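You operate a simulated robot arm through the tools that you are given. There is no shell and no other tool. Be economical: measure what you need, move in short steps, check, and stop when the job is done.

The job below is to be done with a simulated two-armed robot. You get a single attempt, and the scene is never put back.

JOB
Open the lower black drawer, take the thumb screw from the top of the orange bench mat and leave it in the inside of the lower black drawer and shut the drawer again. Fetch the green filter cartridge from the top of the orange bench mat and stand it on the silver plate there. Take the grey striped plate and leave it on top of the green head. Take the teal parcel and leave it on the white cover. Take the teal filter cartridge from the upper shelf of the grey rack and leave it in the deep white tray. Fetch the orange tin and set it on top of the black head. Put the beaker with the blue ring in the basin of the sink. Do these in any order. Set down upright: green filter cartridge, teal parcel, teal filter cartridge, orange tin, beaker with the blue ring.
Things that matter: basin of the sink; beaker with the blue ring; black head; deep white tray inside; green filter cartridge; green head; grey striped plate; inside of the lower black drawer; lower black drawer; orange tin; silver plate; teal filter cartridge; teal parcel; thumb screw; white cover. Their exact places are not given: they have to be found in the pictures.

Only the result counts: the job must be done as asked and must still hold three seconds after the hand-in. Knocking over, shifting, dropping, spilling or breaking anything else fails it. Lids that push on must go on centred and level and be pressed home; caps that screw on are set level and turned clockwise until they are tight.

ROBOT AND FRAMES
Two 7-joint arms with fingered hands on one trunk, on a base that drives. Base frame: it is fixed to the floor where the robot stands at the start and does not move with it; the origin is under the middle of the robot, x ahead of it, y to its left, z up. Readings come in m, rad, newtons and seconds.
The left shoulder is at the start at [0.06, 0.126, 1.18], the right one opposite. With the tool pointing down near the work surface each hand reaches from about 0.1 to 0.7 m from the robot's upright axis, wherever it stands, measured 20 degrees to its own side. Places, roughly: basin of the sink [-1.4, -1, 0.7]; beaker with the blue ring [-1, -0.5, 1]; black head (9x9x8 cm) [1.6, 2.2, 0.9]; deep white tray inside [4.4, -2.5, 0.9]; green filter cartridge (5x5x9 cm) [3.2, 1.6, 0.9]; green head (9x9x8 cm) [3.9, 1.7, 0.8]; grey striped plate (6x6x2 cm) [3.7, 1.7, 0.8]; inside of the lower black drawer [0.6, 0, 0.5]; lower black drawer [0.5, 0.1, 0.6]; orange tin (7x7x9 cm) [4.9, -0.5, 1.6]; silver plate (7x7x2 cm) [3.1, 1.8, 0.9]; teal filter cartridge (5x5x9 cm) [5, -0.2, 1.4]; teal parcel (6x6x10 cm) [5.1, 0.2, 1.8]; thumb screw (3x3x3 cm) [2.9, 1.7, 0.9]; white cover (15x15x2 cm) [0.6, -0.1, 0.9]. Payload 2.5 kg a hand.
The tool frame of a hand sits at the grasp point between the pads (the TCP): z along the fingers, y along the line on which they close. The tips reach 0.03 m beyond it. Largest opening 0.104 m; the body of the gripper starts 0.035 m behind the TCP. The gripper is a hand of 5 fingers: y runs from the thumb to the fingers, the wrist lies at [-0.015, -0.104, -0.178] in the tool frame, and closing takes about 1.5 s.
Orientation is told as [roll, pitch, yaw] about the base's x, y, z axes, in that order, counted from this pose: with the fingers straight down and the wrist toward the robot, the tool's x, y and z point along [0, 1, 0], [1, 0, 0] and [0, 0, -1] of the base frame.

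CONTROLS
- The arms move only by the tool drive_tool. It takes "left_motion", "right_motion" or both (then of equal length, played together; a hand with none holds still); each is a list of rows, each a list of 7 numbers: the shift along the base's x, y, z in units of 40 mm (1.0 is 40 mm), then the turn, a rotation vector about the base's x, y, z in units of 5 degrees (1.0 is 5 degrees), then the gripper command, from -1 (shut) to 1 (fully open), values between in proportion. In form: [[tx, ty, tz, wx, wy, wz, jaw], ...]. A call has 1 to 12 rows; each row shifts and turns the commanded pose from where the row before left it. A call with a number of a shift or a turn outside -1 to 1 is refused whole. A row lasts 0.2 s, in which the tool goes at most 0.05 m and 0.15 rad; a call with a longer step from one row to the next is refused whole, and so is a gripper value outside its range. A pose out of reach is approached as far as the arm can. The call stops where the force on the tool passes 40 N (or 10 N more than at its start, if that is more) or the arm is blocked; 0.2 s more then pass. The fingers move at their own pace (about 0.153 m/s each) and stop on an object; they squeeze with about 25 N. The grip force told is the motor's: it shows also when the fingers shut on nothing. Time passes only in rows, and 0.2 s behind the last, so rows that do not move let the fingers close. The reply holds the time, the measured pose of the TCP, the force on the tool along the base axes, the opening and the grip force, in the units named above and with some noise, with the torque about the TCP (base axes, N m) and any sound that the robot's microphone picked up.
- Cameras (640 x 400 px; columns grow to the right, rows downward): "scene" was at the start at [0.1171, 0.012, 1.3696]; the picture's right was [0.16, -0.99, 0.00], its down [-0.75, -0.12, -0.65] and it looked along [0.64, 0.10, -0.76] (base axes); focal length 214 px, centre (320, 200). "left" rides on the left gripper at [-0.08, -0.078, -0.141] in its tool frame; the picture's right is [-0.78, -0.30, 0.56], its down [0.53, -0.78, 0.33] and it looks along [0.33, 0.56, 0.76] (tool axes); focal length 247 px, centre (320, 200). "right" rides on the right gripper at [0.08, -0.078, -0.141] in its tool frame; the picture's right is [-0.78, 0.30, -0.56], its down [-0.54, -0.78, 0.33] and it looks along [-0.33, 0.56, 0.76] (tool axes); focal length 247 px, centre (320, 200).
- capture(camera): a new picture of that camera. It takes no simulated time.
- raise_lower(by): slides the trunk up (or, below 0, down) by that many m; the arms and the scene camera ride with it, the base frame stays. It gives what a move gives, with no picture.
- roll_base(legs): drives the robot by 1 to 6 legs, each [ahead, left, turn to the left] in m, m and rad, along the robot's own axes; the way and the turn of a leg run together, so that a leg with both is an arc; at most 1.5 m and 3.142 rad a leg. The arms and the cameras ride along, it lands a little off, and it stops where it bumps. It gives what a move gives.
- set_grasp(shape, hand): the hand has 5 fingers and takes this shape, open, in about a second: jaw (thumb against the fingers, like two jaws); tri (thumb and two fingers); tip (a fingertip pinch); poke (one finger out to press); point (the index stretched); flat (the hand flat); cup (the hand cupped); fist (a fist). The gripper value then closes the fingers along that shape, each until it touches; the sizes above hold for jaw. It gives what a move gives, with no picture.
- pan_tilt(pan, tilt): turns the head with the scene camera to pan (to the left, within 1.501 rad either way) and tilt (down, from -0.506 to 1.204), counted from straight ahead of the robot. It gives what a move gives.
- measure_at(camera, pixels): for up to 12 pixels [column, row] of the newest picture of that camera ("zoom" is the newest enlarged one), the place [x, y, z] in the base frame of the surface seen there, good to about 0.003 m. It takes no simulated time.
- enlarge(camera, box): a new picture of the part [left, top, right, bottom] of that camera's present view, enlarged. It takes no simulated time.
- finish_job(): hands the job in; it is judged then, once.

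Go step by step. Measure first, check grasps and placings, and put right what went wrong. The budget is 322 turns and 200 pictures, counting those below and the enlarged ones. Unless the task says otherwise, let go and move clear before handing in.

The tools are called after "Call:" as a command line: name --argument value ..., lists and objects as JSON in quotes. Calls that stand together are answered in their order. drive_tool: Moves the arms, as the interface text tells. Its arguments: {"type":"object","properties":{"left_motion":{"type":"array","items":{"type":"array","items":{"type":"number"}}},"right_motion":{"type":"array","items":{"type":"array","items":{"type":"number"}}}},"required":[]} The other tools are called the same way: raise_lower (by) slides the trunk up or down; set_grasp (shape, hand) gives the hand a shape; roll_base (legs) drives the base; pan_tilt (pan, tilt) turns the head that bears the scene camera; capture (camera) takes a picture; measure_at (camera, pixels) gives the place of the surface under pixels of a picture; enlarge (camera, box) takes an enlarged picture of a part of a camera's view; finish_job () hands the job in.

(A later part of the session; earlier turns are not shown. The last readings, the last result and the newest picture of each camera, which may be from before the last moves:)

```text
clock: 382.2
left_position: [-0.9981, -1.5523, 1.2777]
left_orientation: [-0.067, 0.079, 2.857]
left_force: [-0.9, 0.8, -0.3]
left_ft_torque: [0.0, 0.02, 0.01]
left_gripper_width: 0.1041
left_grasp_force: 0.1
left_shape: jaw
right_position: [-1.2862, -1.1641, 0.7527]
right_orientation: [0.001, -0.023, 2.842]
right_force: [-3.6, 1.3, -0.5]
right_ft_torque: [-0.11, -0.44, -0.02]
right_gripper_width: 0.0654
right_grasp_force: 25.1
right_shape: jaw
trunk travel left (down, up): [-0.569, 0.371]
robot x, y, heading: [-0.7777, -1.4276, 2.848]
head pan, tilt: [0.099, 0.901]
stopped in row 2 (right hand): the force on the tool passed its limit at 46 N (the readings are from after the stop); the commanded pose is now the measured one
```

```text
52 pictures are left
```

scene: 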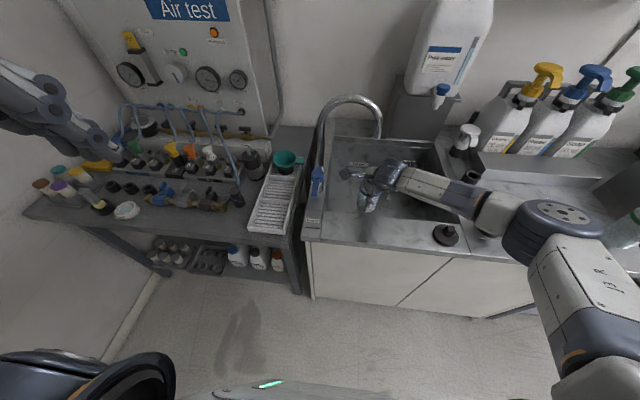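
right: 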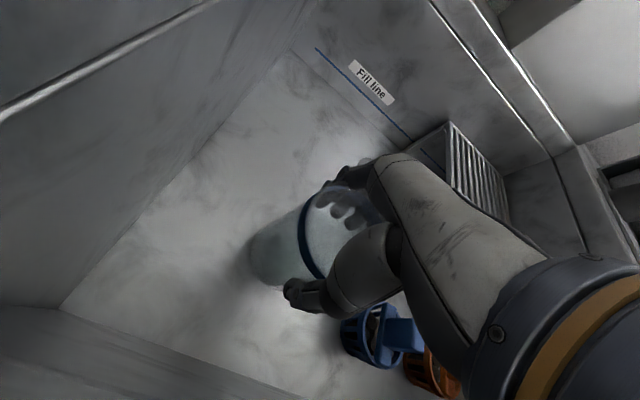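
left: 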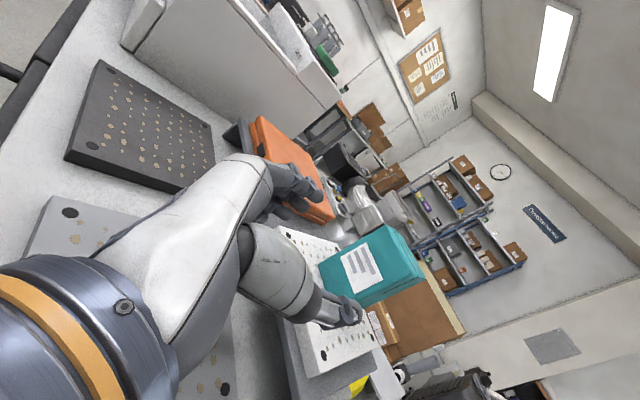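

The wrist underside meets the counter lip (torque analysis), with the beaker ~1 cm above the floor. Raise 1.5 cm, move 5 cm deeper (all below the spout), then lower.

Call:
drive_tool --right_motion '[[0, 0, 0.4, 0, 0, 0, -1], [-0.4, 0.12, 0, 0, 0.2, 0, -1], [-0.4, 0.12, 0, 0, 0, 0, -1], [-0.4, 0.12, 0, 0, 0, 0, -1], [0, 0, -0.3, 0, 0, 0, -1], [0, 0, -0.2, 0, 0, 0, -1], [0, 0, 0, 0, 0, 0, -1]]'

Call:
capture --camera "right"

```text
clock: 383.8
left_position: [-0.9972, -1.5531, 1.2789]
left_orientation: [-0.067, 0.079, 2.856]
left_force: [0.9, 0.6, 0.3]
left_ft_torque: [0.0, 0.0, -0.02]
left_gripper_width: 0.1039
left_grasp_force: 0.2
left_shape: jaw
right_position: [-1.3341, -1.1492, 0.7509]
right_orientation: [0.004, -0.039, 2.841]
right_force: [0.7, 0.2, 0.3]
right_ft_torque: [0.01, -0.02, -0.02]
right_gripper_width: 0.0655
right_grasp_force: 24.9
right_shape: jaw
trunk travel left (down, up): [-0.569, 0.371]
robot x, y, heading: [-0.7824, -1.4241, 2.849]
head pan, tilt: [0.099, 0.901]
```

```text
51 pictures are left
```

right: 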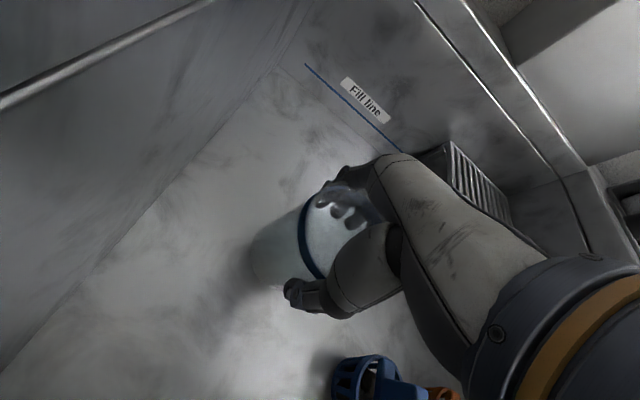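

Call:
drive_tool --right_motion '[[0, 0, 0, -0.13, -0.43, 0, -1], [0, 0, -0.12, 0, 0, 0, -1], [0, 0, -0.08, 0, 0, 0, -1], [0, 0, -0.08, 0, 0, 0, -1], [0, 0, 0, 0, 0, 0, -1]]'

Call:
capture --camera "right"

```text
clock: 385.0
left_position: [-0.9956, -1.5559, 1.2814]
left_orientation: [-0.069, 0.076, 2.857]
left_force: [-0.2, -0.1, -0.7]
left_ft_torque: [-0.01, -0.02, 0.02]
left_gripper_width: 0.1041
left_grasp_force: 0.0
left_shape: jaw
right_position: [-1.3342, -1.1499, 0.7418]
right_orientation: [0.009, -0.011, 2.843]
right_force: [-4.1, -1.7, 20.3]
right_ft_torque: [0.12, -0.33, 0.03]
right_gripper_width: 0.0655
right_grasp_force: 25.3
right_shape: jaw
trunk travel left (down, up): [-0.569, 0.371]
robot x, y, heading: [-0.7796, -1.423, 2.852]
head pan, tilt: [0.099, 0.901]
```

```text
50 pictures are left
```

right: 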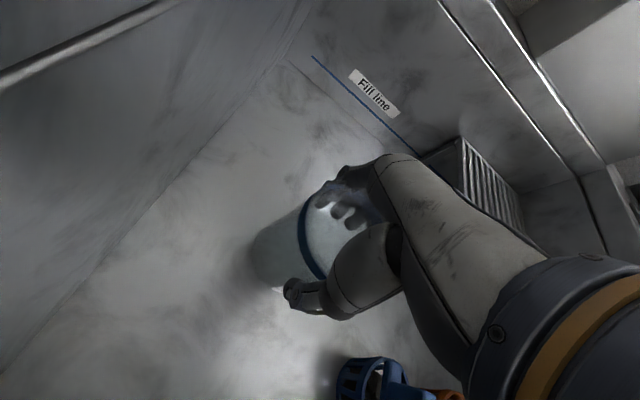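

Beaker on the basin floor (Fz 20 N, small torque). Ease off, open and rise 8 cm.

Call:
drive_tool --right_motion '[[0, 0, 0.06, 0, 0, 0, -1], [0, 0, 0, 0, 0, 0, 0.1], [0, 0, 0, 0, 0, 0, 0.5], [0, 0, 0, 0, 0, 0, 0.8], [0, 0, 0, 0, 0, 0, 0.8], [0, 0, 0.3, 0, 0, 0, 0.8], [0, 0, 0.6, 0, 0, 0, 0.8], [0, 0, 0.6, 0, 0, 0, 0.8], [0, 0, 0.6, 0, 0, 0, 0.8]]'

Call:
capture --camera "right"

```text
clock: 387.0
left_position: [-0.9976, -1.5541, 1.2784]
left_orientation: [-0.065, 0.077, 2.857]
left_force: [0.1, 0.5, 0.3]
left_ft_torque: [0.01, 0.02, 0.04]
left_gripper_width: 0.1037
left_grasp_force: 0.0
left_shape: jaw
right_position: [-1.3344, -1.1491, 0.8245]
right_orientation: [0.006, -0.002, 2.839]
right_force: [0.2, -0.5, -0.5]
right_ft_torque: [-0.02, -0.05, 0.01]
right_gripper_width: 0.0935
right_grasp_force: 0.0
right_shape: jaw
trunk travel left (down, up): [-0.569, 0.371]
robot x, y, heading: [-0.7806, -1.4298, 2.847]
head pan, tilt: [0.099, 0.901]
```

```text
49 pictures are left
```

right: 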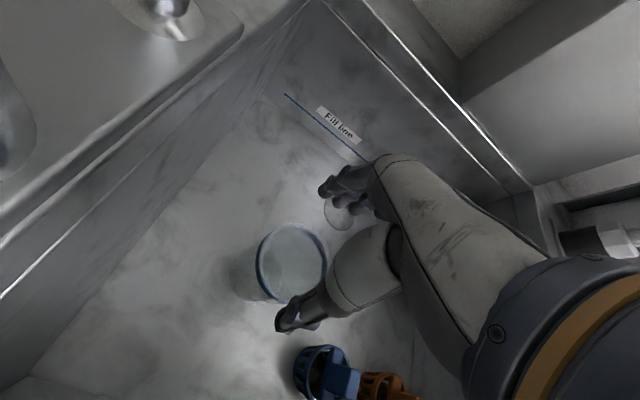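

Beaker stands in the basin. Retreat 6 cm, close the fingers slightly, then rise past the spout.

Call:
drive_tool --right_motion '[[0, 0, 0.3, 0, 0, 0, 0.8], [0.48, -0.146, 0, 0, 0, 0, 0.5], [0.48, -0.146, 0, 0, 0, 0, 0], [0.48, -0.146, 0, 0, 0, 0, 0], [0, 0, 0.5, 0, 0, 0, 0], [0, 0, 0.8, 0, 0, 0, 0], [0.15, -0.05, 0.9, 0, 0, 0, 0], [0.15, -0.05, 0.9, 0, 0, 0, 0], [0.15, -0.05, 0.9, 0, 0, 0, 0], [0.15, -0.05, 0.9, 0, 0, 0, 0], [0.15, -0.05, 0.9, 0, 0, 0, 0], [0.15, -0.05, 0.9, 0, 0, 0, 0]]'

Call:
capture --camera "right"

```text
clock: 389.6
left_position: [-0.997, -1.5552, 1.2797]
left_orientation: [-0.067, 0.077, 2.858]
left_force: [-0.1, -0.7, -0.1]
left_ft_torque: [0.0, 0.03, 0.01]
left_gripper_width: 0.104
left_grasp_force: 0.1
left_shape: jaw
right_position: [-1.2391, -1.1777, 1.1058]
right_orientation: [0.004, -0.002, 2.841]
right_force: [-0.1, 1.4, 0.5]
right_ft_torque: [0.01, -0.01, 0.01]
right_gripper_width: 0.0522
right_grasp_force: 0.0
right_shape: jaw
trunk travel left (down, up): [-0.569, 0.371]
robot x, y, heading: [-0.7797, -1.4239, 2.848]
head pan, tilt: [0.099, 0.901]
```

```text
48 pictures are left
```

right: 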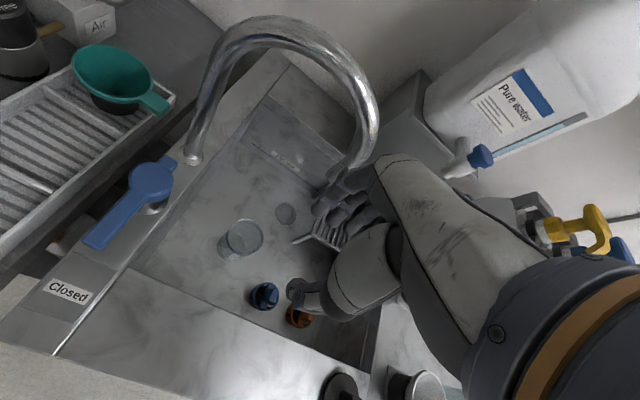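

Beaker is upright in the basin. Retract, turn to face the left side of the room and drive there for the thumb screw.

Call:
drive_tool --right_motion '[[0.5, -0.15, 0.9, 0, 0, 0, 0.5], [0.5, -0.15, 0.9, 0, 0, 0, 1], [0.9, -0.25, 0, 0, 0, 0, 1], [0.9, -0.25, 0, 0, 0, 0, 1], [0.9, -0.25, 0, 0, 0, 0, 1], [0.9, -0.25, 0, 0, 0, 0, 1]]'

Call:
roll_base --legs '[[-0.25, 0, 0], [0, 0, -1.575]]'

Call:
pan_tilt --pan 0 --tilt 0.5

Call:
capture --camera "scene"

```text
clock: 391.0
left_position: [-0.9976, -1.5547, 1.2799]
left_orientation: [-0.066, 0.077, 2.857]
left_force: [0.1, -0.9, 0.5]
left_ft_torque: [0.0, 0.0, -0.01]
left_gripper_width: 0.104
left_grasp_force: 0.2
left_shape: jaw
right_position: [-1.0552, -1.2316, 1.1759]
right_orientation: [0.004, -0.004, 2.839]
right_force: [1.0, 0.4, -0.7]
right_ft_torque: [0.01, 0.0, 0.01]
right_gripper_width: 0.1039
right_grasp_force: 0.0
right_shape: jaw
trunk travel left (down, up): [-0.569, 0.371]
robot x, y, heading: [-0.7803, -1.4245, 2.853]
head pan, tilt: [0.099, 0.901]
```

```text
clock: 396.7
left_position: [-0.6649, -1.2787, 1.2794]
left_orientation: [-0.067, 0.077, 1.278]
left_force: [-0.1, 0.4, -0.1]
left_ft_torque: [-0.02, -0.01, 0.03]
left_gripper_width: 0.1038
left_grasp_force: 0.1
left_shape: jaw
right_position: [-0.3421, -1.2226, 1.1764]
right_orientation: [0.006, -0.002, 1.265]
right_force: [0.4, 0.7, 0.3]
right_ft_torque: [0.01, -0.01, 0.01]
right_gripper_width: 0.104
right_grasp_force: 0.1
right_shape: jaw
trunk travel left (down, up): [-0.569, 0.371]
robot x, y, heading: [-0.5359, -1.4973, 1.273]
head pan, tilt: [0.099, 0.901]
```

```text
clock: 397.6
left_position: [-0.6648, -1.2788, 1.2792]
left_orientation: [-0.069, 0.076, 1.281]
left_force: [0.2, 0.6, 0.3]
left_ft_torque: [0.01, 0.0, 0.05]
left_gripper_width: 0.104
left_grasp_force: 0.1
left_shape: jaw
right_position: [-0.3421, -1.2226, 1.1763]
right_orientation: [0.004, -0.001, 1.262]
right_force: [-0.7, -0.7, 0.4]
right_ft_torque: [0.01, -0.01, -0.02]
right_gripper_width: 0.104
right_grasp_force: 0.1
right_shape: jaw
trunk travel left (down, up): [-0.569, 0.371]
robot x, y, heading: [-0.5374, -1.4977, 1.273]
head pan, tilt: [0.0, 0.499]
```

```text
47 pictures are left
```

scene: 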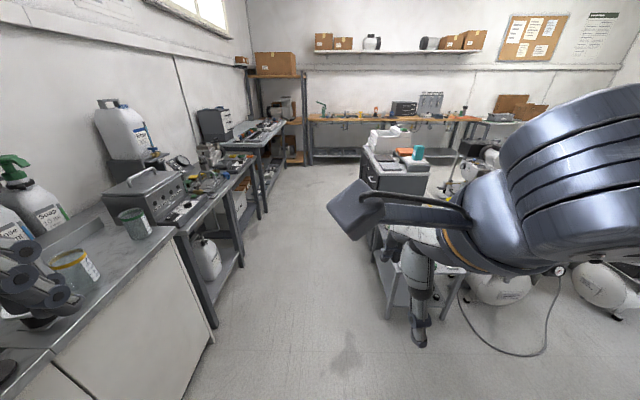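

Path ahead is clear. Drive forward, then slide right along the bench.

Call:
roll_base --legs '[[1.4, 0.04, 0], [1.4, 0, 0]]'

Call:
roll_base --legs '[[0.42, 0, 0], [0, -1.3, 0], [0, -1.1, 0]]'

Call:
capture --camera "scene"

```text
clock: 411.4
left_position: [0.192, 1.4505, 1.2786]
left_orientation: [-0.067, 0.076, 1.241]
left_force: [0.3, 0.5, 1.2]
left_ft_torque: [-0.01, -0.03, -0.02]
left_gripper_width: 0.1042
left_grasp_force: 0.1
left_shape: jaw
right_position: [0.5165, 1.4941, 1.1763]
right_orientation: [0.005, -0.002, 1.224]
right_force: [0.7, 0.6, -0.4]
right_ft_torque: [-0.03, -0.04, -0.02]
right_gripper_width: 0.1041
right_grasp_force: 0.0
right_shape: jaw
trunk travel left (down, up): [-0.569, 0.371]
robot x, y, heading: [0.3085, 1.2258, 1.233]
head pan, tilt: [0.0, 0.499]
```

```text
clock: 425.3
left_position: [2.6, 1.0643, 1.2801]
left_orientation: [-0.067, 0.076, 1.244]
left_force: [0.9, 0.3, 0.8]
left_ft_torque: [0.01, -0.01, -0.01]
left_gripper_width: 0.1042
left_grasp_force: 0.0
left_shape: jaw
right_position: [2.9254, 1.1114, 1.1761]
right_orientation: [0.007, -0.003, 1.229]
right_force: [-0.3, 0.3, 0.1]
right_ft_torque: [0.03, 0.02, 0.0]
right_gripper_width: 0.1036
right_grasp_force: 0.1
right_shape: jaw
trunk travel left (down, up): [-0.569, 0.371]
robot x, y, heading: [2.7206, 0.8416, 1.238]
head pan, tilt: [0.0, 0.499]
```

```text
46 pictures are left
```

scene: 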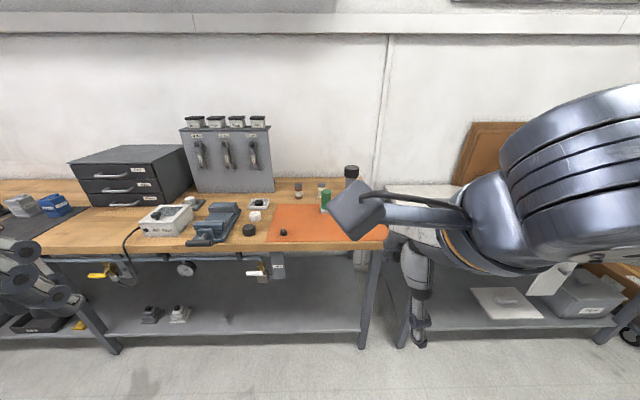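

Screw seen at (283,232). Position for the right hand.

Call:
roll_base --legs '[[0, 0, 0.036], [0.25, 0.24, 0]]'

Call:
pan_tilt --pan -0.15 --tilt 0.8

Call:
capture --camera "right"

Call:
capture --camera "scene"

```text
clock: 428.0
left_position: [2.4378, 1.375, 1.28]
left_orientation: [-0.068, 0.077, 1.281]
left_force: [-0.2, 1.1, -0.1]
left_ft_torque: [-0.04, -0.01, 0.03]
left_gripper_width: 0.1039
left_grasp_force: 0.1
left_shape: jaw
right_position: [2.7611, 1.4319, 1.1774]
right_orientation: [0.005, -0.001, 1.263]
right_force: [-0.2, 0.4, 0.3]
right_ft_torque: [-0.01, -0.02, -0.02]
right_gripper_width: 0.1038
right_grasp_force: 0.0
right_shape: jaw
trunk travel left (down, up): [-0.569, 0.371]
robot x, y, heading: [2.5657, 1.159, 1.272]
head pan, tilt: [0.0, 0.499]
```

```text
clock: 428.8
left_position: [2.4375, 1.3757, 1.2777]
left_orientation: [-0.069, 0.077, 1.279]
left_force: [-0.4, 0.2, 0.0]
left_ft_torque: [-0.01, -0.01, -0.02]
left_gripper_width: 0.1039
left_grasp_force: 0.0
left_shape: jaw
right_position: [2.7603, 1.4321, 1.1766]
right_orientation: [0.007, -0.004, 1.264]
right_force: [0.0, -0.2, 0.1]
right_ft_torque: [-0.01, -0.03, -0.01]
right_gripper_width: 0.1039
right_grasp_force: 0.2
right_shape: jaw
trunk travel left (down, up): [-0.569, 0.371]
robot x, y, heading: [2.5657, 1.1519, 1.276]
head pan, tilt: [-0.15, 0.799]
```

```text
45 pictures are left
```

right: 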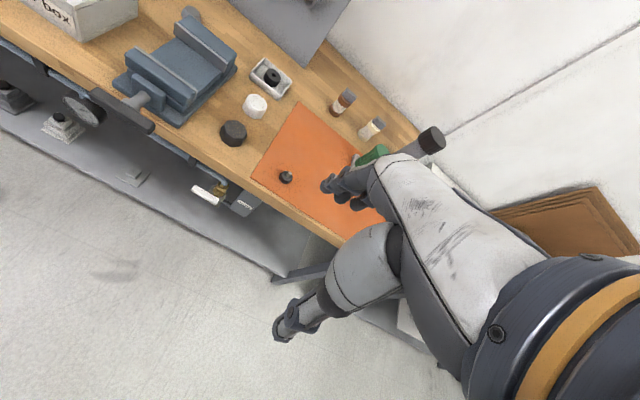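

```text
44 pictures are left
```

scene: 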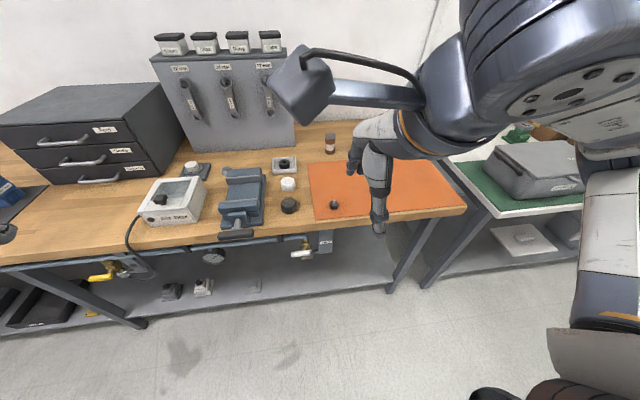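

Call:
measure_at --camera "right" --pixels '[[287, 174], [287, 178], [280, 180], [292, 177], [286, 183], [270, 180]]'

Call:
enlarge --camera "scene" --box '[300, 180, 370, 225]'

Call:
measure_at --camera "zoom" --pixels '[[310, 220], [310, 240], [280, 245], [335, 245], [308, 265], [315, 200]]'

```text
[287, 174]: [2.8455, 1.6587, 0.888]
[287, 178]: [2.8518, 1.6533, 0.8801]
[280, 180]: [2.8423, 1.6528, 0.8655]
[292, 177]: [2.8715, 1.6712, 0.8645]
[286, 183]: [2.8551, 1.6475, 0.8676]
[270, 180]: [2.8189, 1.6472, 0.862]
```

```text
8.89 times, centred on (335, 202) of scene
```

zoom: 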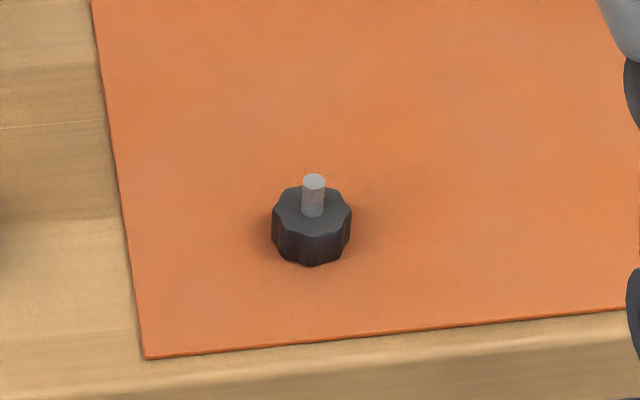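

```text
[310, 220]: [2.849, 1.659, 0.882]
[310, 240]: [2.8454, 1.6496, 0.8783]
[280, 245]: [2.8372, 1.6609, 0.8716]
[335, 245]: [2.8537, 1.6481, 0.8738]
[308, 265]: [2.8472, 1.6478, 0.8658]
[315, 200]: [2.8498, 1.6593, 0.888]
```

Screw knob centre (2.850,1.660), z 0.865–0.882. Bring the hand above.

Call:
drive_tool --right_motion '[[0.32, 0.815, -0.63, 0, 0, 0, 1], [0.32, 0.815, -0.63, 0, 0, 0, 1], [0.32, 0.815, -0.63, 0, 0, 0, 1], [0.32, 0.815, -0.63, 0, 0, 0, 1], [0.32, 0.815, -0.63, 0, 0, 0, 1], [0.32, 0.815, -0.63, 0, 0, 0, 1], [0.32, 0.815, -0.63, 0, 0, 0, 0.3], [0, 0, 0, 0, 0, 0, 0.3], [0, 0, 0, 0, 0, 0, 0.3]]'

Call:
capture --camera "right"

```text
clock: 430.8
left_position: [2.438, 1.3758, 1.2788]
left_orientation: [-0.068, 0.077, 1.279]
left_force: [-0.2, -0.1, -0.7]
left_ft_torque: [-0.01, 0.03, 0.03]
left_gripper_width: 0.104
left_grasp_force: 0.0
left_shape: jaw
right_position: [2.8503, 1.6603, 1.0017]
right_orientation: [0.006, -0.002, 1.264]
right_force: [0.4, 0.4, -0.6]
right_ft_torque: [0.02, 0.01, 0.0]
right_gripper_width: 0.068
right_grasp_force: 0.1
right_shape: jaw
trunk travel left (down, up): [-0.569, 0.371]
robot x, y, heading: [2.5619, 1.1564, 1.274]
head pan, tilt: [-0.15, 0.799]
```

```text
42 pictures are left
```

right: 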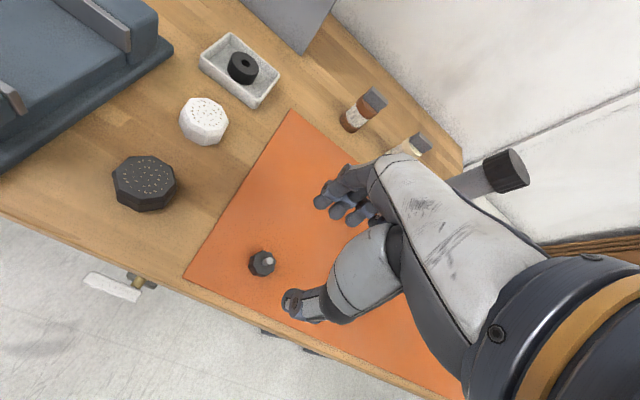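

Call:
drive_tool --right_motion '[[0, 0, -0.8, 0, 0, 0, 0.3], [0, 0, -0.8, 0, 0, 0, 0.3], [0, 0, -0.6, 0, 0, 0, 0.3], [0, 0, -0.3, 0, 0, 0, 0.3], [0, 0, -0.1, 0, 0, 0, 0.3], [0, 0, 0, 0, 0, 0, 0], [0, 0, 0, 0, 0, 0, -0.4], [0, 0, 0, 0, 0, 0, -1], [0, 0, 0, 0, 0, 0, -1], [0, 0, 0, 0, 0, 0, -1], [0, 0, 0, 0, 0, 0, -1]]'

Call:
capture --camera "right"

```text
clock: 433.2
left_position: [2.4387, 1.3757, 1.2795]
left_orientation: [-0.069, 0.078, 1.281]
left_force: [-0.3, -0.1, 0.1]
left_ft_torque: [-0.04, 0.03, 0.02]
left_gripper_width: 0.1035
left_grasp_force: 0.0
left_shape: jaw
right_position: [2.8508, 1.6599, 0.8965]
right_orientation: [0.006, -0.003, 1.264]
right_force: [-0.7, 0.2, 0.6]
right_ft_torque: [0.02, 0.0, 0.0]
right_gripper_width: 0.0196
right_grasp_force: 24.7
right_shape: jaw
trunk travel left (down, up): [-0.569, 0.371]
robot x, y, heading: [2.5655, 1.1544, 1.272]
head pan, tilt: [-0.15, 0.799]
```

```text
41 pictures are left
```

right: 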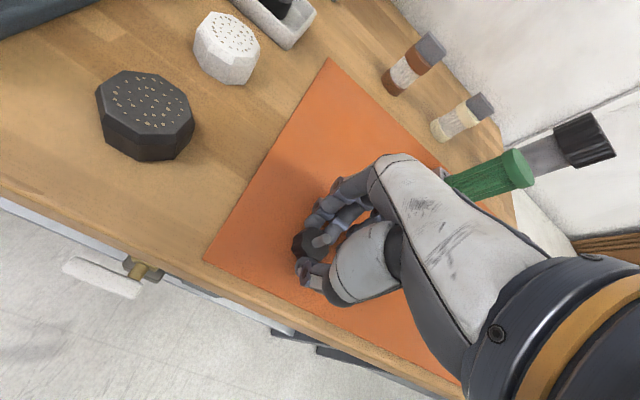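

Grip 0.0196 on the knob. Lift and verify.

Call:
drive_tool --right_motion '[[0, 0, 0.3, 0, 0, 0, -1], [0, 0, 0.7, 0, 0, 0, -1], [0, 0, 1, 0, 0, 0, -1], [0, 0, 1, 0, 0, 0, -1], [0, 0, 1, 0, 0, 0, -1], [0, 0, 1, 0, 0, 0, -1], [-0.2, -0.7, 0.6, 0, 0, 0, -1], [-0.2, -0.7, 0.6, 0, 0, 0, -1], [-0.2, -0.7, 0.6, 0, 0, 0, -1], [-0.2, -0.7, 0, 0, 0, 0, -1], [-0.2, -0.7, 0, 0, 0, 0, -1]]'

Call:
capture --camera "right"

```text
clock: 435.6
left_position: [2.437, 1.3753, 1.2807]
left_orientation: [-0.068, 0.076, 1.278]
left_force: [-0.5, -0.1, -0.3]
left_ft_torque: [0.02, -0.04, 0.02]
left_gripper_width: 0.1039
left_grasp_force: 0.1
left_shape: jaw
right_position: [2.809, 1.5178, 1.1684]
right_orientation: [0.006, -0.004, 1.262]
right_force: [0.7, -0.3, -0.8]
right_ft_torque: [-0.03, 0.0, -0.03]
right_gripper_width: 0.0194
right_grasp_force: 24.6
right_shape: jaw
trunk travel left (down, up): [-0.569, 0.371]
robot x, y, heading: [2.5657, 1.1538, 1.272]
head pan, tilt: [-0.15, 0.799]
```

```text
40 pictures are left
```

right: 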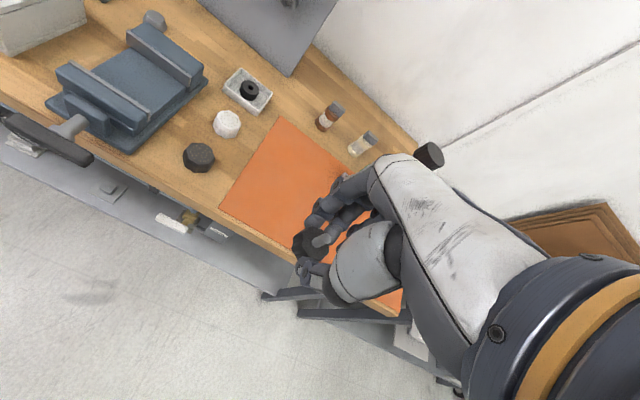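

Screw is held. Drive back to the drawer cabinet.

Call:
roll_base --legs '[[-0.25, 0, 0], [0, 1.2, 0], [0, 1.15, 0]]'

Call:
roll_base --legs '[[0, 0, -1.55]]'

```text
clock: 448.6
left_position: [0.1025, 1.8294, 1.2783]
left_orientation: [-0.068, 0.079, 1.289]
left_force: [-0.6, 0.3, 0.1]
left_ft_torque: [-0.01, -0.04, 0.01]
left_gripper_width: 0.104
left_grasp_force: 0.1
left_shape: jaw
right_position: [0.4719, 1.9779, 1.1678]
right_orientation: [0.005, -0.004, 1.272]
right_force: [-1.1, -0.8, 0.8]
right_ft_torque: [-0.02, 0.01, 0.01]
right_gripper_width: 0.0197
right_grasp_force: 25.1
right_shape: jaw
trunk travel left (down, up): [-0.569, 0.371]
robot x, y, heading: [0.2337, 1.6096, 1.285]
head pan, tilt: [-0.15, 0.799]
```

```text
clock: 452.7
left_position: [0.4447, 1.749, 1.2798]
left_orientation: [-0.068, 0.078, -0.237]
left_force: [-0.1, -0.7, -0.2]
left_ft_torque: [-0.01, -0.03, 0.01]
left_gripper_width: 0.1039
left_grasp_force: 0.0
left_shape: jaw
right_position: [0.6078, 1.3879, 1.1676]
right_orientation: [0.005, -0.001, -0.252]
right_force: [-0.2, -0.8, 0.1]
right_ft_torque: [-0.01, 0.02, -0.02]
right_gripper_width: 0.0194
right_grasp_force: 25.1
right_shape: jaw
trunk travel left (down, up): [-0.569, 0.371]
robot x, y, heading: [0.234, 1.6129, -0.244]
head pan, tilt: [-0.15, 0.799]
```

Call:
roll_base --legs '[[0, 0, -0.053], [0, -0.85, 0], [0, -0.8, 0]]'

Call:
pan_tilt --pan 0.1 --tilt 0.9

Call:
capture --camera "scene"

```text
clock: 461.5
left_position: [-0.0389, 0.1671, 1.2798]
left_orientation: [-0.068, 0.078, -0.285]
left_force: [-0.4, 0.0, 0.1]
left_ft_torque: [0.02, -0.02, 0.01]
left_gripper_width: 0.104
left_grasp_force: 0.1
left_shape: jaw
right_position: [0.107, -0.2028, 1.167]
right_orientation: [0.006, -0.002, -0.303]
right_force: [-0.2, 0.3, 0.1]
right_ft_torque: [0.0, 0.02, 0.0]
right_gripper_width: 0.0191
right_grasp_force: 24.7
right_shape: jaw
trunk travel left (down, up): [-0.569, 0.371]
robot x, y, heading: [-0.2568, 0.036, -0.293]
head pan, tilt: [-0.15, 0.799]
```

```text
clock: 462.3
left_position: [-0.0383, 0.1679, 1.2795]
left_orientation: [-0.069, 0.077, -0.286]
left_force: [-0.2, 0.6, -0.1]
left_ft_torque: [0.0, -0.02, -0.02]
left_gripper_width: 0.1039
left_grasp_force: 0.0
left_shape: jaw
right_position: [0.1062, -0.2023, 1.1673]
right_orientation: [0.003, -0.002, -0.303]
right_force: [0.2, 0.3, -0.3]
right_ft_torque: [0.0, 0.02, 0.0]
right_gripper_width: 0.0193
right_grasp_force: 24.3
right_shape: jaw
trunk travel left (down, up): [-0.569, 0.371]
robot x, y, heading: [-0.2576, 0.0386, -0.297]
head pan, tilt: [0.099, 0.901]
```

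```text
39 pictures are left
```

scene: 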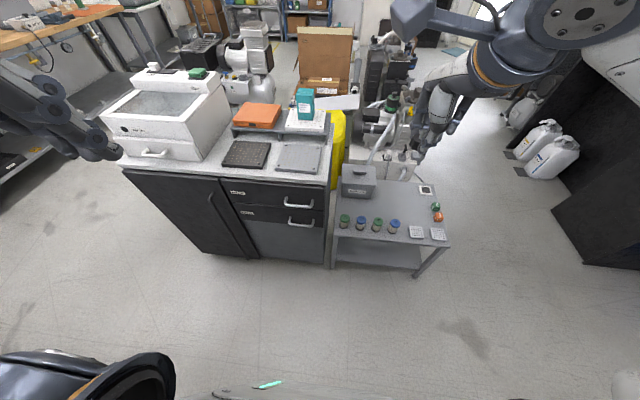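

Call:
enlarge --camera "scene" --box '[210, 160, 350, 270]'

Call:
measure_at --camera "zoom" --pixels '[[365, 192], [430, 196], [478, 197], [365, 273], [420, 278], [478, 280], [355, 262], [480, 265], [300, 245], [420, 255], [300, 290], [300, 310]]'

```text
3.64 times, centred on (280, 215) of scene
```

zoom: 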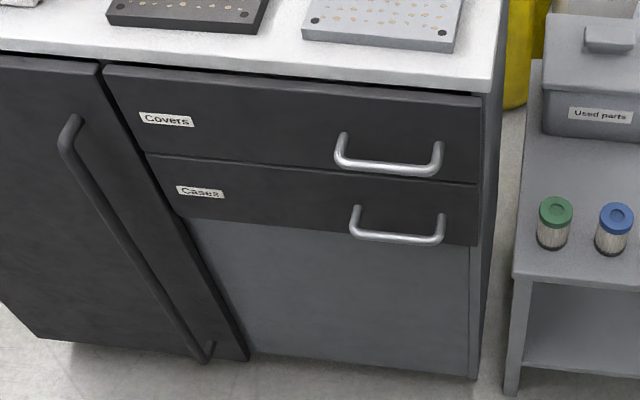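

```text
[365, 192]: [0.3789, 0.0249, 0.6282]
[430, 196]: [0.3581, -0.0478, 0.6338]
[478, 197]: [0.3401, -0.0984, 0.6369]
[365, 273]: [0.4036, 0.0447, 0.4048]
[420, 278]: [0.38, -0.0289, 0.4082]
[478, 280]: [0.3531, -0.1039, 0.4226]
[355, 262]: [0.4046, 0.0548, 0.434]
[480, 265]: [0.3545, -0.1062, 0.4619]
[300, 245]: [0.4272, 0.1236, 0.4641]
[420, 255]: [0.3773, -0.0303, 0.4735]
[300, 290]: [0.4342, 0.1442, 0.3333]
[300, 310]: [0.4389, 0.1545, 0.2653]
```

Call:
measure_at --camera "zoom" --pixels '[[375, 237], [395, 239], [420, 240], [356, 215], [441, 222], [400, 225], [400, 215], [390, 171], [420, 172], [345, 140], [436, 150], [400, 250]]'

```text
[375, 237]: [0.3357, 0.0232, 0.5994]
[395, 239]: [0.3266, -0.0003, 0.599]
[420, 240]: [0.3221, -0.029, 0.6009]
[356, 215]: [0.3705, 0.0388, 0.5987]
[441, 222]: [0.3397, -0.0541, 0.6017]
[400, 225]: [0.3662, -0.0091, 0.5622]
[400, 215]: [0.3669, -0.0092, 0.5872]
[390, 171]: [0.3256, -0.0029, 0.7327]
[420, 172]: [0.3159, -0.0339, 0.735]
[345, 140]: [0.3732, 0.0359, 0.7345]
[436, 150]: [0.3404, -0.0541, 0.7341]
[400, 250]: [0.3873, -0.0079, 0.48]
```

The lower handle bar is at (0.328,-0.003,0.600), 3.8 cm off the drawer front. Lower the trunk and turn the left hand to point forward with vertical closing.

Call:
raise_lower --by -0.33

Call:
drive_tool --left_motion '[[0.6, -0.18, 0, -0.25, -0.97, 0, 1], [0.6, -0.18, 0, -0.25, -0.97, 0, 1], [0.6, -0.18, 0, -0.25, -0.97, 0, 1], [0.6, -0.18, 0, -0.25, -0.97, 0, 1], [0.2, -0.06, -0.3, -0.25, -0.97, 0, 1], [0, 0, -0.5, -0.25, -0.97, 0, 1], [0, 0, -0.5, -0.25, -0.97, 0, 1], [0, 0, -0.5, -0.25, -0.97, 0, 1], [0, 0, -0.5, -0.25, -0.97, 0, 1], [0, 0, -0.5, -0.25, -0.97, 0, 1], [0, 0, -0.5, -0.25, -0.97, 0, 1], [0, 0, -0.5, -0.25, -0.97, 0, 1]]'

Call:
drive_tool --left_motion '[[0, 0, -0.5, -0.25, -0.97, 0, 1], [0, 0, -0.5, -0.25, -0.97, 0, 1], [0, 0, -0.3, -0.25, -0.97, 0, 1], [0, 0, 0, -0.25, -0.97, 0, 1], [0, 0, 0, -0.25, -0.97, 0, 1], [0, 0, 0, 0, 0, 0, 1]]'

Call:
capture --camera "left"

```text
clock: 465.6
left_position: [-0.0391, 0.1688, 0.9489]
left_orientation: [-0.068, 0.078, -0.286]
left_force: [0.7, 0.7, -0.4]
left_ft_torque: [0.0, 0.05, -0.02]
left_gripper_width: 0.104
left_grasp_force: 0.1
left_shape: jaw
right_position: [0.1048, -0.203, 0.8367]
right_orientation: [0.005, -0.003, -0.303]
right_force: [-0.3, -0.9, -0.3]
right_ft_torque: [0.0, -0.01, 0.01]
right_gripper_width: 0.0196
right_grasp_force: 24.5
right_shape: jaw
trunk travel left (down, up): [-0.239, 0.701]
robot x, y, heading: [-0.2545, 0.041, -0.297]
head pan, tilt: [0.099, 0.901]
```

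```text
clock: 468.1
left_position: [0.1483, 0.1681, 0.9957]
left_orientation: [-0.013, -0.971, -0.317]
left_force: [-0.7, -0.1, 0.6]
left_ft_torque: [0.02, -0.02, 0.01]
left_gripper_width: 0.1038
left_grasp_force: 0.1
left_shape: jaw
left hand out of reach, approached as far as the arm can: row 6, 7, 8, 9, 10, 11, 12
right_position: [0.1045, -0.2026, 0.8379]
right_orientation: [0.005, -0.001, -0.303]
right_force: [0.5, 0.6, -1.8]
right_ft_torque: [-0.01, 0.02, -0.02]
right_gripper_width: 0.0194
right_grasp_force: 24.7
right_shape: jaw
trunk travel left (down, up): [-0.239, 0.701]
robot x, y, heading: [-0.257, 0.0394, -0.298]
head pan, tilt: [0.099, 0.901]
```

```text
clock: 469.6
left_position: [0.2021, 0.1946, 0.9969]
left_orientation: [0.14, -1.407, -0.464]
left_force: [0.1, 0.4, 0.3]
left_ft_torque: [-0.01, -0.01, 0.01]
left_gripper_width: 0.1042
left_grasp_force: 0.1
left_shape: jaw
left hand out of reach, approached as far as the arm can: row 1, 2, 3, 4, 5
right_position: [0.1059, -0.2024, 0.8375]
right_orientation: [0.005, -0.002, -0.303]
right_force: [-0.3, -0.3, 0.7]
right_ft_torque: [0.0, -0.01, 0.03]
right_gripper_width: 0.0197
right_grasp_force: 24.7
right_shape: jaw
trunk travel left (down, up): [-0.239, 0.701]
robot x, y, heading: [-0.2555, 0.0394, -0.294]
head pan, tilt: [0.099, 0.901]
```

```text
37 pictures are left
```

left: 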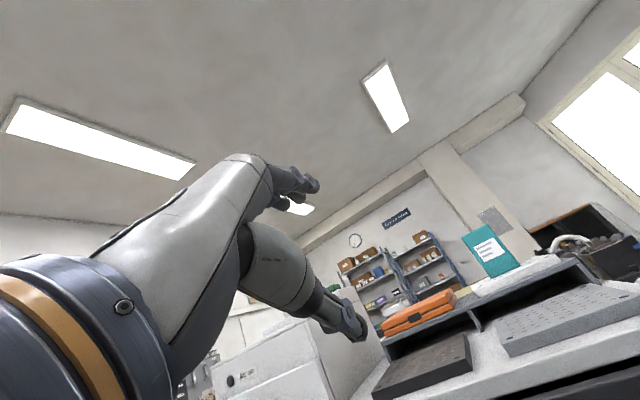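

That pose is too low for the arm; use a milder tilt (~45°) instead. Rotate back and bring the hand down.

Call:
drive_tool --left_motion '[[0, -0.2, -0.3, 0.2, 0.97, 0.3, 1], [0, -0.2, -0.3, 0.2, 0.97, 0.3, 1], [0, -0.2, -0.3, 0.1, 0.97, 0.3, 1], [0, -0.2, -0.3, 0.1, 0.97, 0.3, 1], [0, -0.2, -0.5, 0.1, 0.97, 0.3, 1], [0, 0, -0.5, 0.1, 0.97, 0.2, 1], [0, 0, -0.8, 0.1, 0.97, 0, 1], [0, 0, -0.8, 0, 0, 0, 1], [0, 0, -0.8, 0, 0, 0, 1], [0, 0, -0.8, 0, 0, 0, 1]]'

Call:
raise_lower --by -0.1

Call:
capture --camera "left"

```text
clock: 471.8
left_position: [0.2507, 0.1616, 0.798]
left_orientation: [-0.056, -0.812, -0.128]
left_force: [-0.4, 0.1, -0.6]
left_ft_torque: [0.03, -0.01, -0.02]
left_gripper_width: 0.1038
left_grasp_force: 0.1
left_shape: jaw
left hand out of reach, approached as far as the arm can: row 1, 2, 3, 5, 7, 8, 9
right_position: [0.1051, -0.202, 0.8368]
right_orientation: [0.004, -0.002, -0.304]
right_force: [0.7, 1.0, -0.3]
right_ft_torque: [0.0, -0.04, -0.01]
right_gripper_width: 0.0192
right_grasp_force: 24.8
right_shape: jaw
trunk travel left (down, up): [-0.239, 0.701]
robot x, y, heading: [-0.2564, 0.0359, -0.297]
head pan, tilt: [0.099, 0.901]
```

```text
clock: 473.1
left_position: [0.2518, 0.1627, 0.6999]
left_orientation: [-0.056, -0.81, -0.128]
left_force: [-0.8, 0.6, 0.4]
left_ft_torque: [0.03, 0.01, 0.03]
left_gripper_width: 0.1038
left_grasp_force: 0.1
left_shape: jaw
right_position: [0.1064, -0.2023, 0.7373]
right_orientation: [0.005, -0.002, -0.303]
right_force: [-0.3, -0.6, -0.2]
right_ft_torque: [0.07, 0.0, 0.0]
right_gripper_width: 0.0194
right_grasp_force: 24.8
right_shape: jaw
trunk travel left (down, up): [-0.139, 0.801]
robot x, y, heading: [-0.2608, 0.0381, -0.294]
head pan, tilt: [0.099, 0.901]
```

```text
36 pictures are left
```

left: 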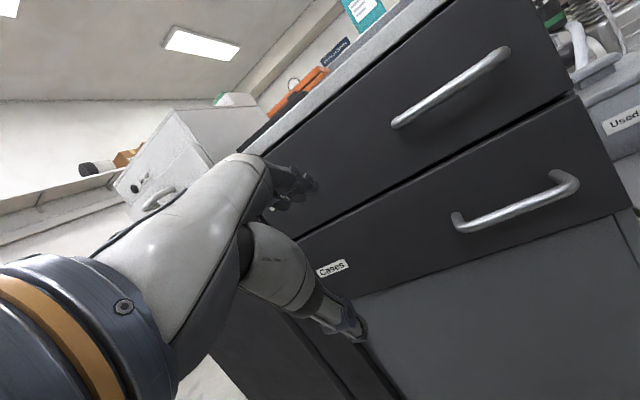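

Hand now at the right tilt. Shift the base right to line up with the handle, correct yaw, narrow the opening, and lower.

Call:
roll_base --legs '[[0, -0.14, 0]]'

Call:
drive_tool --left_motion '[[0, 0, 0, 0.2, -0.2, -0.97, 0.3], [0, 0, 0, 0.2, -0.1, -0.97, 0.3], [0, 0, 0, 0, 0, 0, 0.3]]'

Call:
raise_lower --by -0.05

Call:
capture --camera "left"

```text
clock: 474.4
left_position: [0.2109, 0.0274, 0.6988]
left_orientation: [-0.056, -0.81, -0.13]
left_force: [-0.6, -1.0, 0.2]
left_ft_torque: [0.03, 0.04, -0.03]
left_gripper_width: 0.104
left_grasp_force: 0.1
left_shape: jaw
right_position: [0.0642, -0.3352, 0.7383]
right_orientation: [0.006, -0.001, -0.305]
right_force: [0.9, 0.7, 0.4]
right_ft_torque: [-0.02, -0.03, -0.03]
right_gripper_width: 0.0196
right_grasp_force: 25.0
right_shape: jaw
trunk travel left (down, up): [-0.139, 0.801]
robot x, y, heading: [-0.2985, -0.0916, -0.3]
head pan, tilt: [0.099, 0.901]
```

```text
clock: 475.2
left_position: [0.2113, 0.0286, 0.6997]
left_orientation: [0.003, -0.829, -0.341]
left_force: [0.7, 0.4, 0.0]
left_ft_torque: [-0.02, -0.01, -0.03]
left_gripper_width: 0.068
left_grasp_force: 0.0
left_shape: jaw
right_position: [0.0656, -0.337, 0.7377]
right_orientation: [0.006, -0.001, -0.303]
right_force: [-0.5, 0.7, -0.7]
right_ft_torque: [-0.02, 0.02, 0.03]
right_gripper_width: 0.0198
right_grasp_force: 25.3
right_shape: jaw
trunk travel left (down, up): [-0.139, 0.801]
robot x, y, heading: [-0.2971, -0.09, -0.297]
head pan, tilt: [0.099, 0.901]
```

```text
clock: 476.1
left_position: [0.2098, 0.0282, 0.6493]
left_orientation: [0.002, -0.829, -0.342]
left_force: [-1.0, -0.7, 0.1]
left_ft_torque: [-0.02, 0.03, -0.03]
left_gripper_width: 0.0681
left_grasp_force: 0.0
left_shape: jaw
right_position: [0.0643, -0.3364, 0.6886]
right_orientation: [0.005, -0.003, -0.305]
right_force: [0.3, 0.6, 0.1]
right_ft_torque: [-0.02, -0.01, -0.02]
right_gripper_width: 0.0193
right_grasp_force: 24.6
right_shape: jaw
trunk travel left (down, up): [-0.089, 0.851]
robot x, y, heading: [-0.3009, -0.0941, -0.296]
head pan, tilt: [0.099, 0.901]
```

```text
35 pictures are left
```

left: 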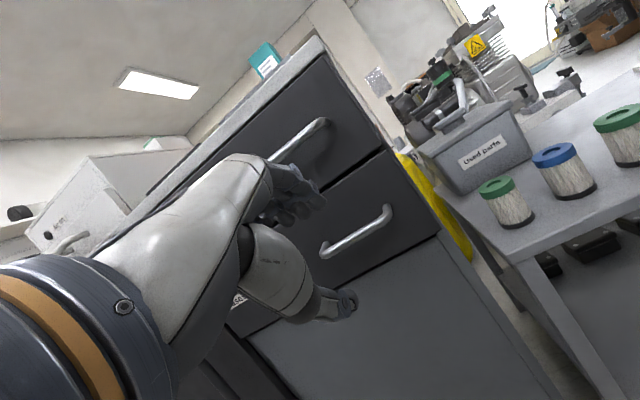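

Aligned laterally (v=0.088). Move ahead 7 cm with the base, then approach the bar diagonally.

Call:
roll_base --legs '[[0.07, 0, 0]]'

Call:
capture --camera "left"

```text
clock: 477.1
left_position: [0.2772, 0.008, 0.6499]
left_orientation: [0.004, -0.829, -0.341]
left_force: [-0.1, 0.6, 1.3]
left_ft_torque: [-0.02, 0.01, 0.0]
left_gripper_width: 0.068
left_grasp_force: 0.0
left_shape: jaw
right_position: [0.1314, -0.3554, 0.6876]
right_orientation: [0.003, -0.005, -0.303]
right_force: [0.3, 0.9, -0.6]
right_ft_torque: [-0.01, 0.05, 0.0]
right_gripper_width: 0.0193
right_grasp_force: 24.9
right_shape: jaw
trunk travel left (down, up): [-0.089, 0.851]
robot x, y, heading: [-0.2308, -0.1143, -0.294]
head pan, tilt: [0.099, 0.901]
```

```text
34 pictures are left
```

left: 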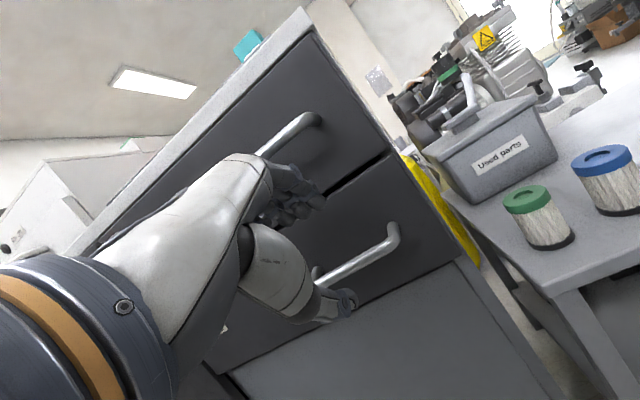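

Call:
drive_tool --left_motion '[[0.257, -0.079, -0.256, 0, 0, 0, 0.3], [0.257, -0.079, -0.256, 0, 0, 0, 0.3], [0.257, -0.079, -0.256, 0, 0, 0, 0.3], [0.257, -0.079, -0.256, 0, 0, 0, 0.3], [0, 0, 0, 0, 0, 0, 0.3]]'

Call:
capture --camera "left"

```text
clock: 478.3
left_position: [0.3172, -0.0051, 0.6106]
left_orientation: [0.005, -0.835, -0.344]
left_force: [-19.3, 6.4, 6.3]
left_ft_torque: [-0.16, -0.7, 0.16]
left_gripper_width: 0.064
left_grasp_force: 0.1
left_shape: jaw
right_position: [0.1307, -0.3564, 0.6887]
right_orientation: [0.006, -0.006, -0.302]
right_force: [0.6, 0.0, -0.3]
right_ft_torque: [0.03, -0.03, 0.01]
right_gripper_width: 0.0194
right_grasp_force: 25.0
right_shape: jaw
trunk travel left (down, up): [-0.089, 0.851]
robot x, y, heading: [-0.2323, -0.1141, -0.292]
head pan, tilt: [0.099, 0.901]
```

```text
33 pictures are left
```

left: 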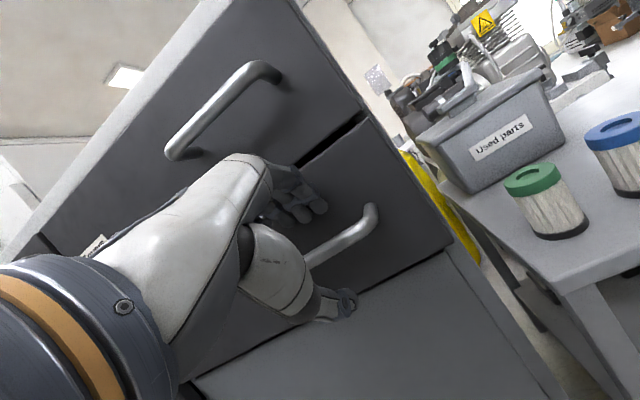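

Fingertips touch the drawer front behind the bar. Back 5 mm and close on the bar.

Call:
drive_tool --left_motion '[[-0.13, 0.04, 0, 0, 0, 0, 0.3], [0, 0, 0, 0, 0, 0, 0], [0, 0, 0, 0, 0, 0, -0.5], [0, 0, 0, 0, 0, 0, -1], [0, 0, 0, 0, 0, 0, -1], [0, 0, 0, 0, 0, 0, -1], [0, 0, 0, 0, 0, 0, -1], [0, 0, 0, 0, 0, 0, -1]]'

Call:
capture --camera "left"

```text
clock: 480.1
left_position: [0.3139, -0.0041, 0.6076]
left_orientation: [0.003, -0.827, -0.34]
left_force: [1.0, 0.3, -1.9]
left_ft_torque: [0.05, 0.0, -0.01]
left_gripper_width: 0.0065
left_grasp_force: 24.9
left_shape: jaw
right_position: [0.1325, -0.3557, 0.6883]
right_orientation: [0.006, -0.003, -0.304]
right_force: [-0.5, -0.4, -0.7]
right_ft_torque: [-0.04, 0.0, 0.0]
right_gripper_width: 0.0195
right_grasp_force: 25.1
right_shape: jaw
trunk travel left (down, up): [-0.089, 0.851]
robot x, y, heading: [-0.2326, -0.1142, -0.296]
head pan, tilt: [0.099, 0.901]
```

```text
32 pictures are left
```

left: 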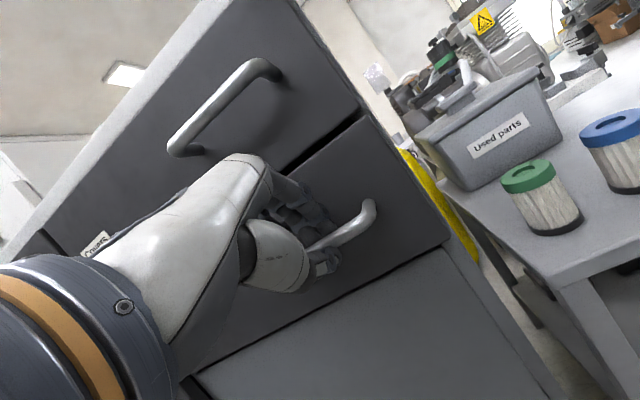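

The bar is gripped. Pull the drawer with the base, 0.12 m first.

Call:
roll_base --legs '[[-0.12, 0, 0]]'

Call:
capture --camera "left"

```text
clock: 481.4
left_position: [0.2001, 0.0324, 0.6073]
left_orientation: [0.004, -0.83, -0.339]
left_force: [0.9, 8.2, -3.2]
left_ft_torque: [0.13, -0.01, 0.12]
left_gripper_width: 0.0063
left_grasp_force: 25.4
left_shape: jaw
right_position: [0.016, -0.3209, 0.6876]
right_orientation: [0.005, -0.003, -0.304]
right_force: [0.0, 0.2, -0.4]
right_ft_torque: [-0.02, 0.04, 0.0]
right_gripper_width: 0.0196
right_grasp_force: 24.8
right_shape: jaw
trunk travel left (down, up): [-0.089, 0.851]
robot x, y, heading: [-0.345, -0.0806, -0.295]
head pan, tilt: [0.099, 0.901]
```

```text
31 pictures are left
```

left: 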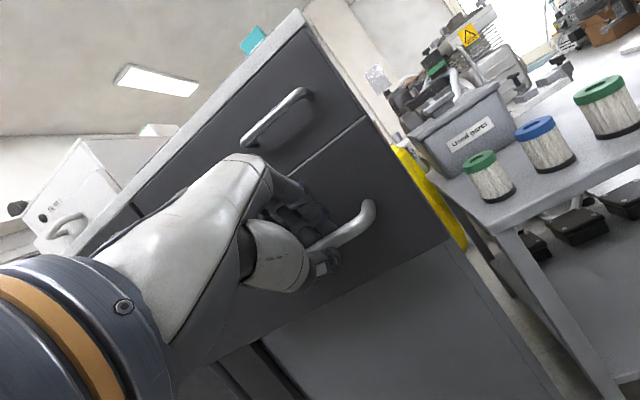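

The drawer comes along. Pull another 0.12 m and check with the scene camera.

Call:
roll_base --legs '[[-0.12, 0, 0]]'

Call:
pan_tilt --pan 0.1 --tilt 0.7

Call:
capture --camera "scene"

```text
clock: 482.7
left_position: [0.0879, 0.0687, 0.6076]
left_orientation: [0.005, -0.83, -0.337]
left_force: [0.2, -2.1, -6.8]
left_ft_torque: [0.03, 0.1, -0.1]
left_gripper_width: 0.0066
left_grasp_force: 25.0
left_shape: jaw
right_position: [-0.0908, -0.2845, 0.6859]
right_orientation: [0.004, 0.003, -0.298]
right_force: [0.5, -0.2, -0.2]
right_ft_torque: [-0.02, 0.0, 0.02]
right_gripper_width: 0.0195
right_grasp_force: 24.7
right_shape: jaw
trunk travel left (down, up): [-0.089, 0.851]
robot x, y, heading: [-0.4553, -0.0466, -0.286]
head pan, tilt: [0.099, 0.901]
stopped in leg 1: the robot was blocked; the commanded pose is now the measured one
```

```text
clock: 483.5
left_position: [0.0884, 0.0692, 0.608]
left_orientation: [0.006, -0.83, -0.337]
left_force: [-1.3, -2.2, -6.3]
left_ft_torque: [0.07, 0.14, -0.12]
left_gripper_width: 0.0063
left_grasp_force: 24.8
left_shape: jaw
right_position: [-0.0918, -0.2848, 0.6847]
right_orientation: [0.004, 0.004, -0.299]
right_force: [0.0, -1.4, -0.4]
right_ft_torque: [-0.02, 0.01, 0.02]
right_gripper_width: 0.0197
right_grasp_force: 24.7
right_shape: jaw
trunk travel left (down, up): [-0.089, 0.851]
robot x, y, heading: [-0.4558, -0.0436, -0.289]
head pan, tilt: [0.099, 0.7]
```

```text
30 pictures are left
```

scene: 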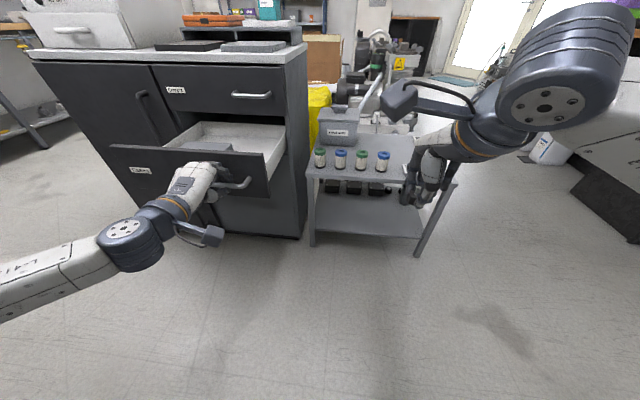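

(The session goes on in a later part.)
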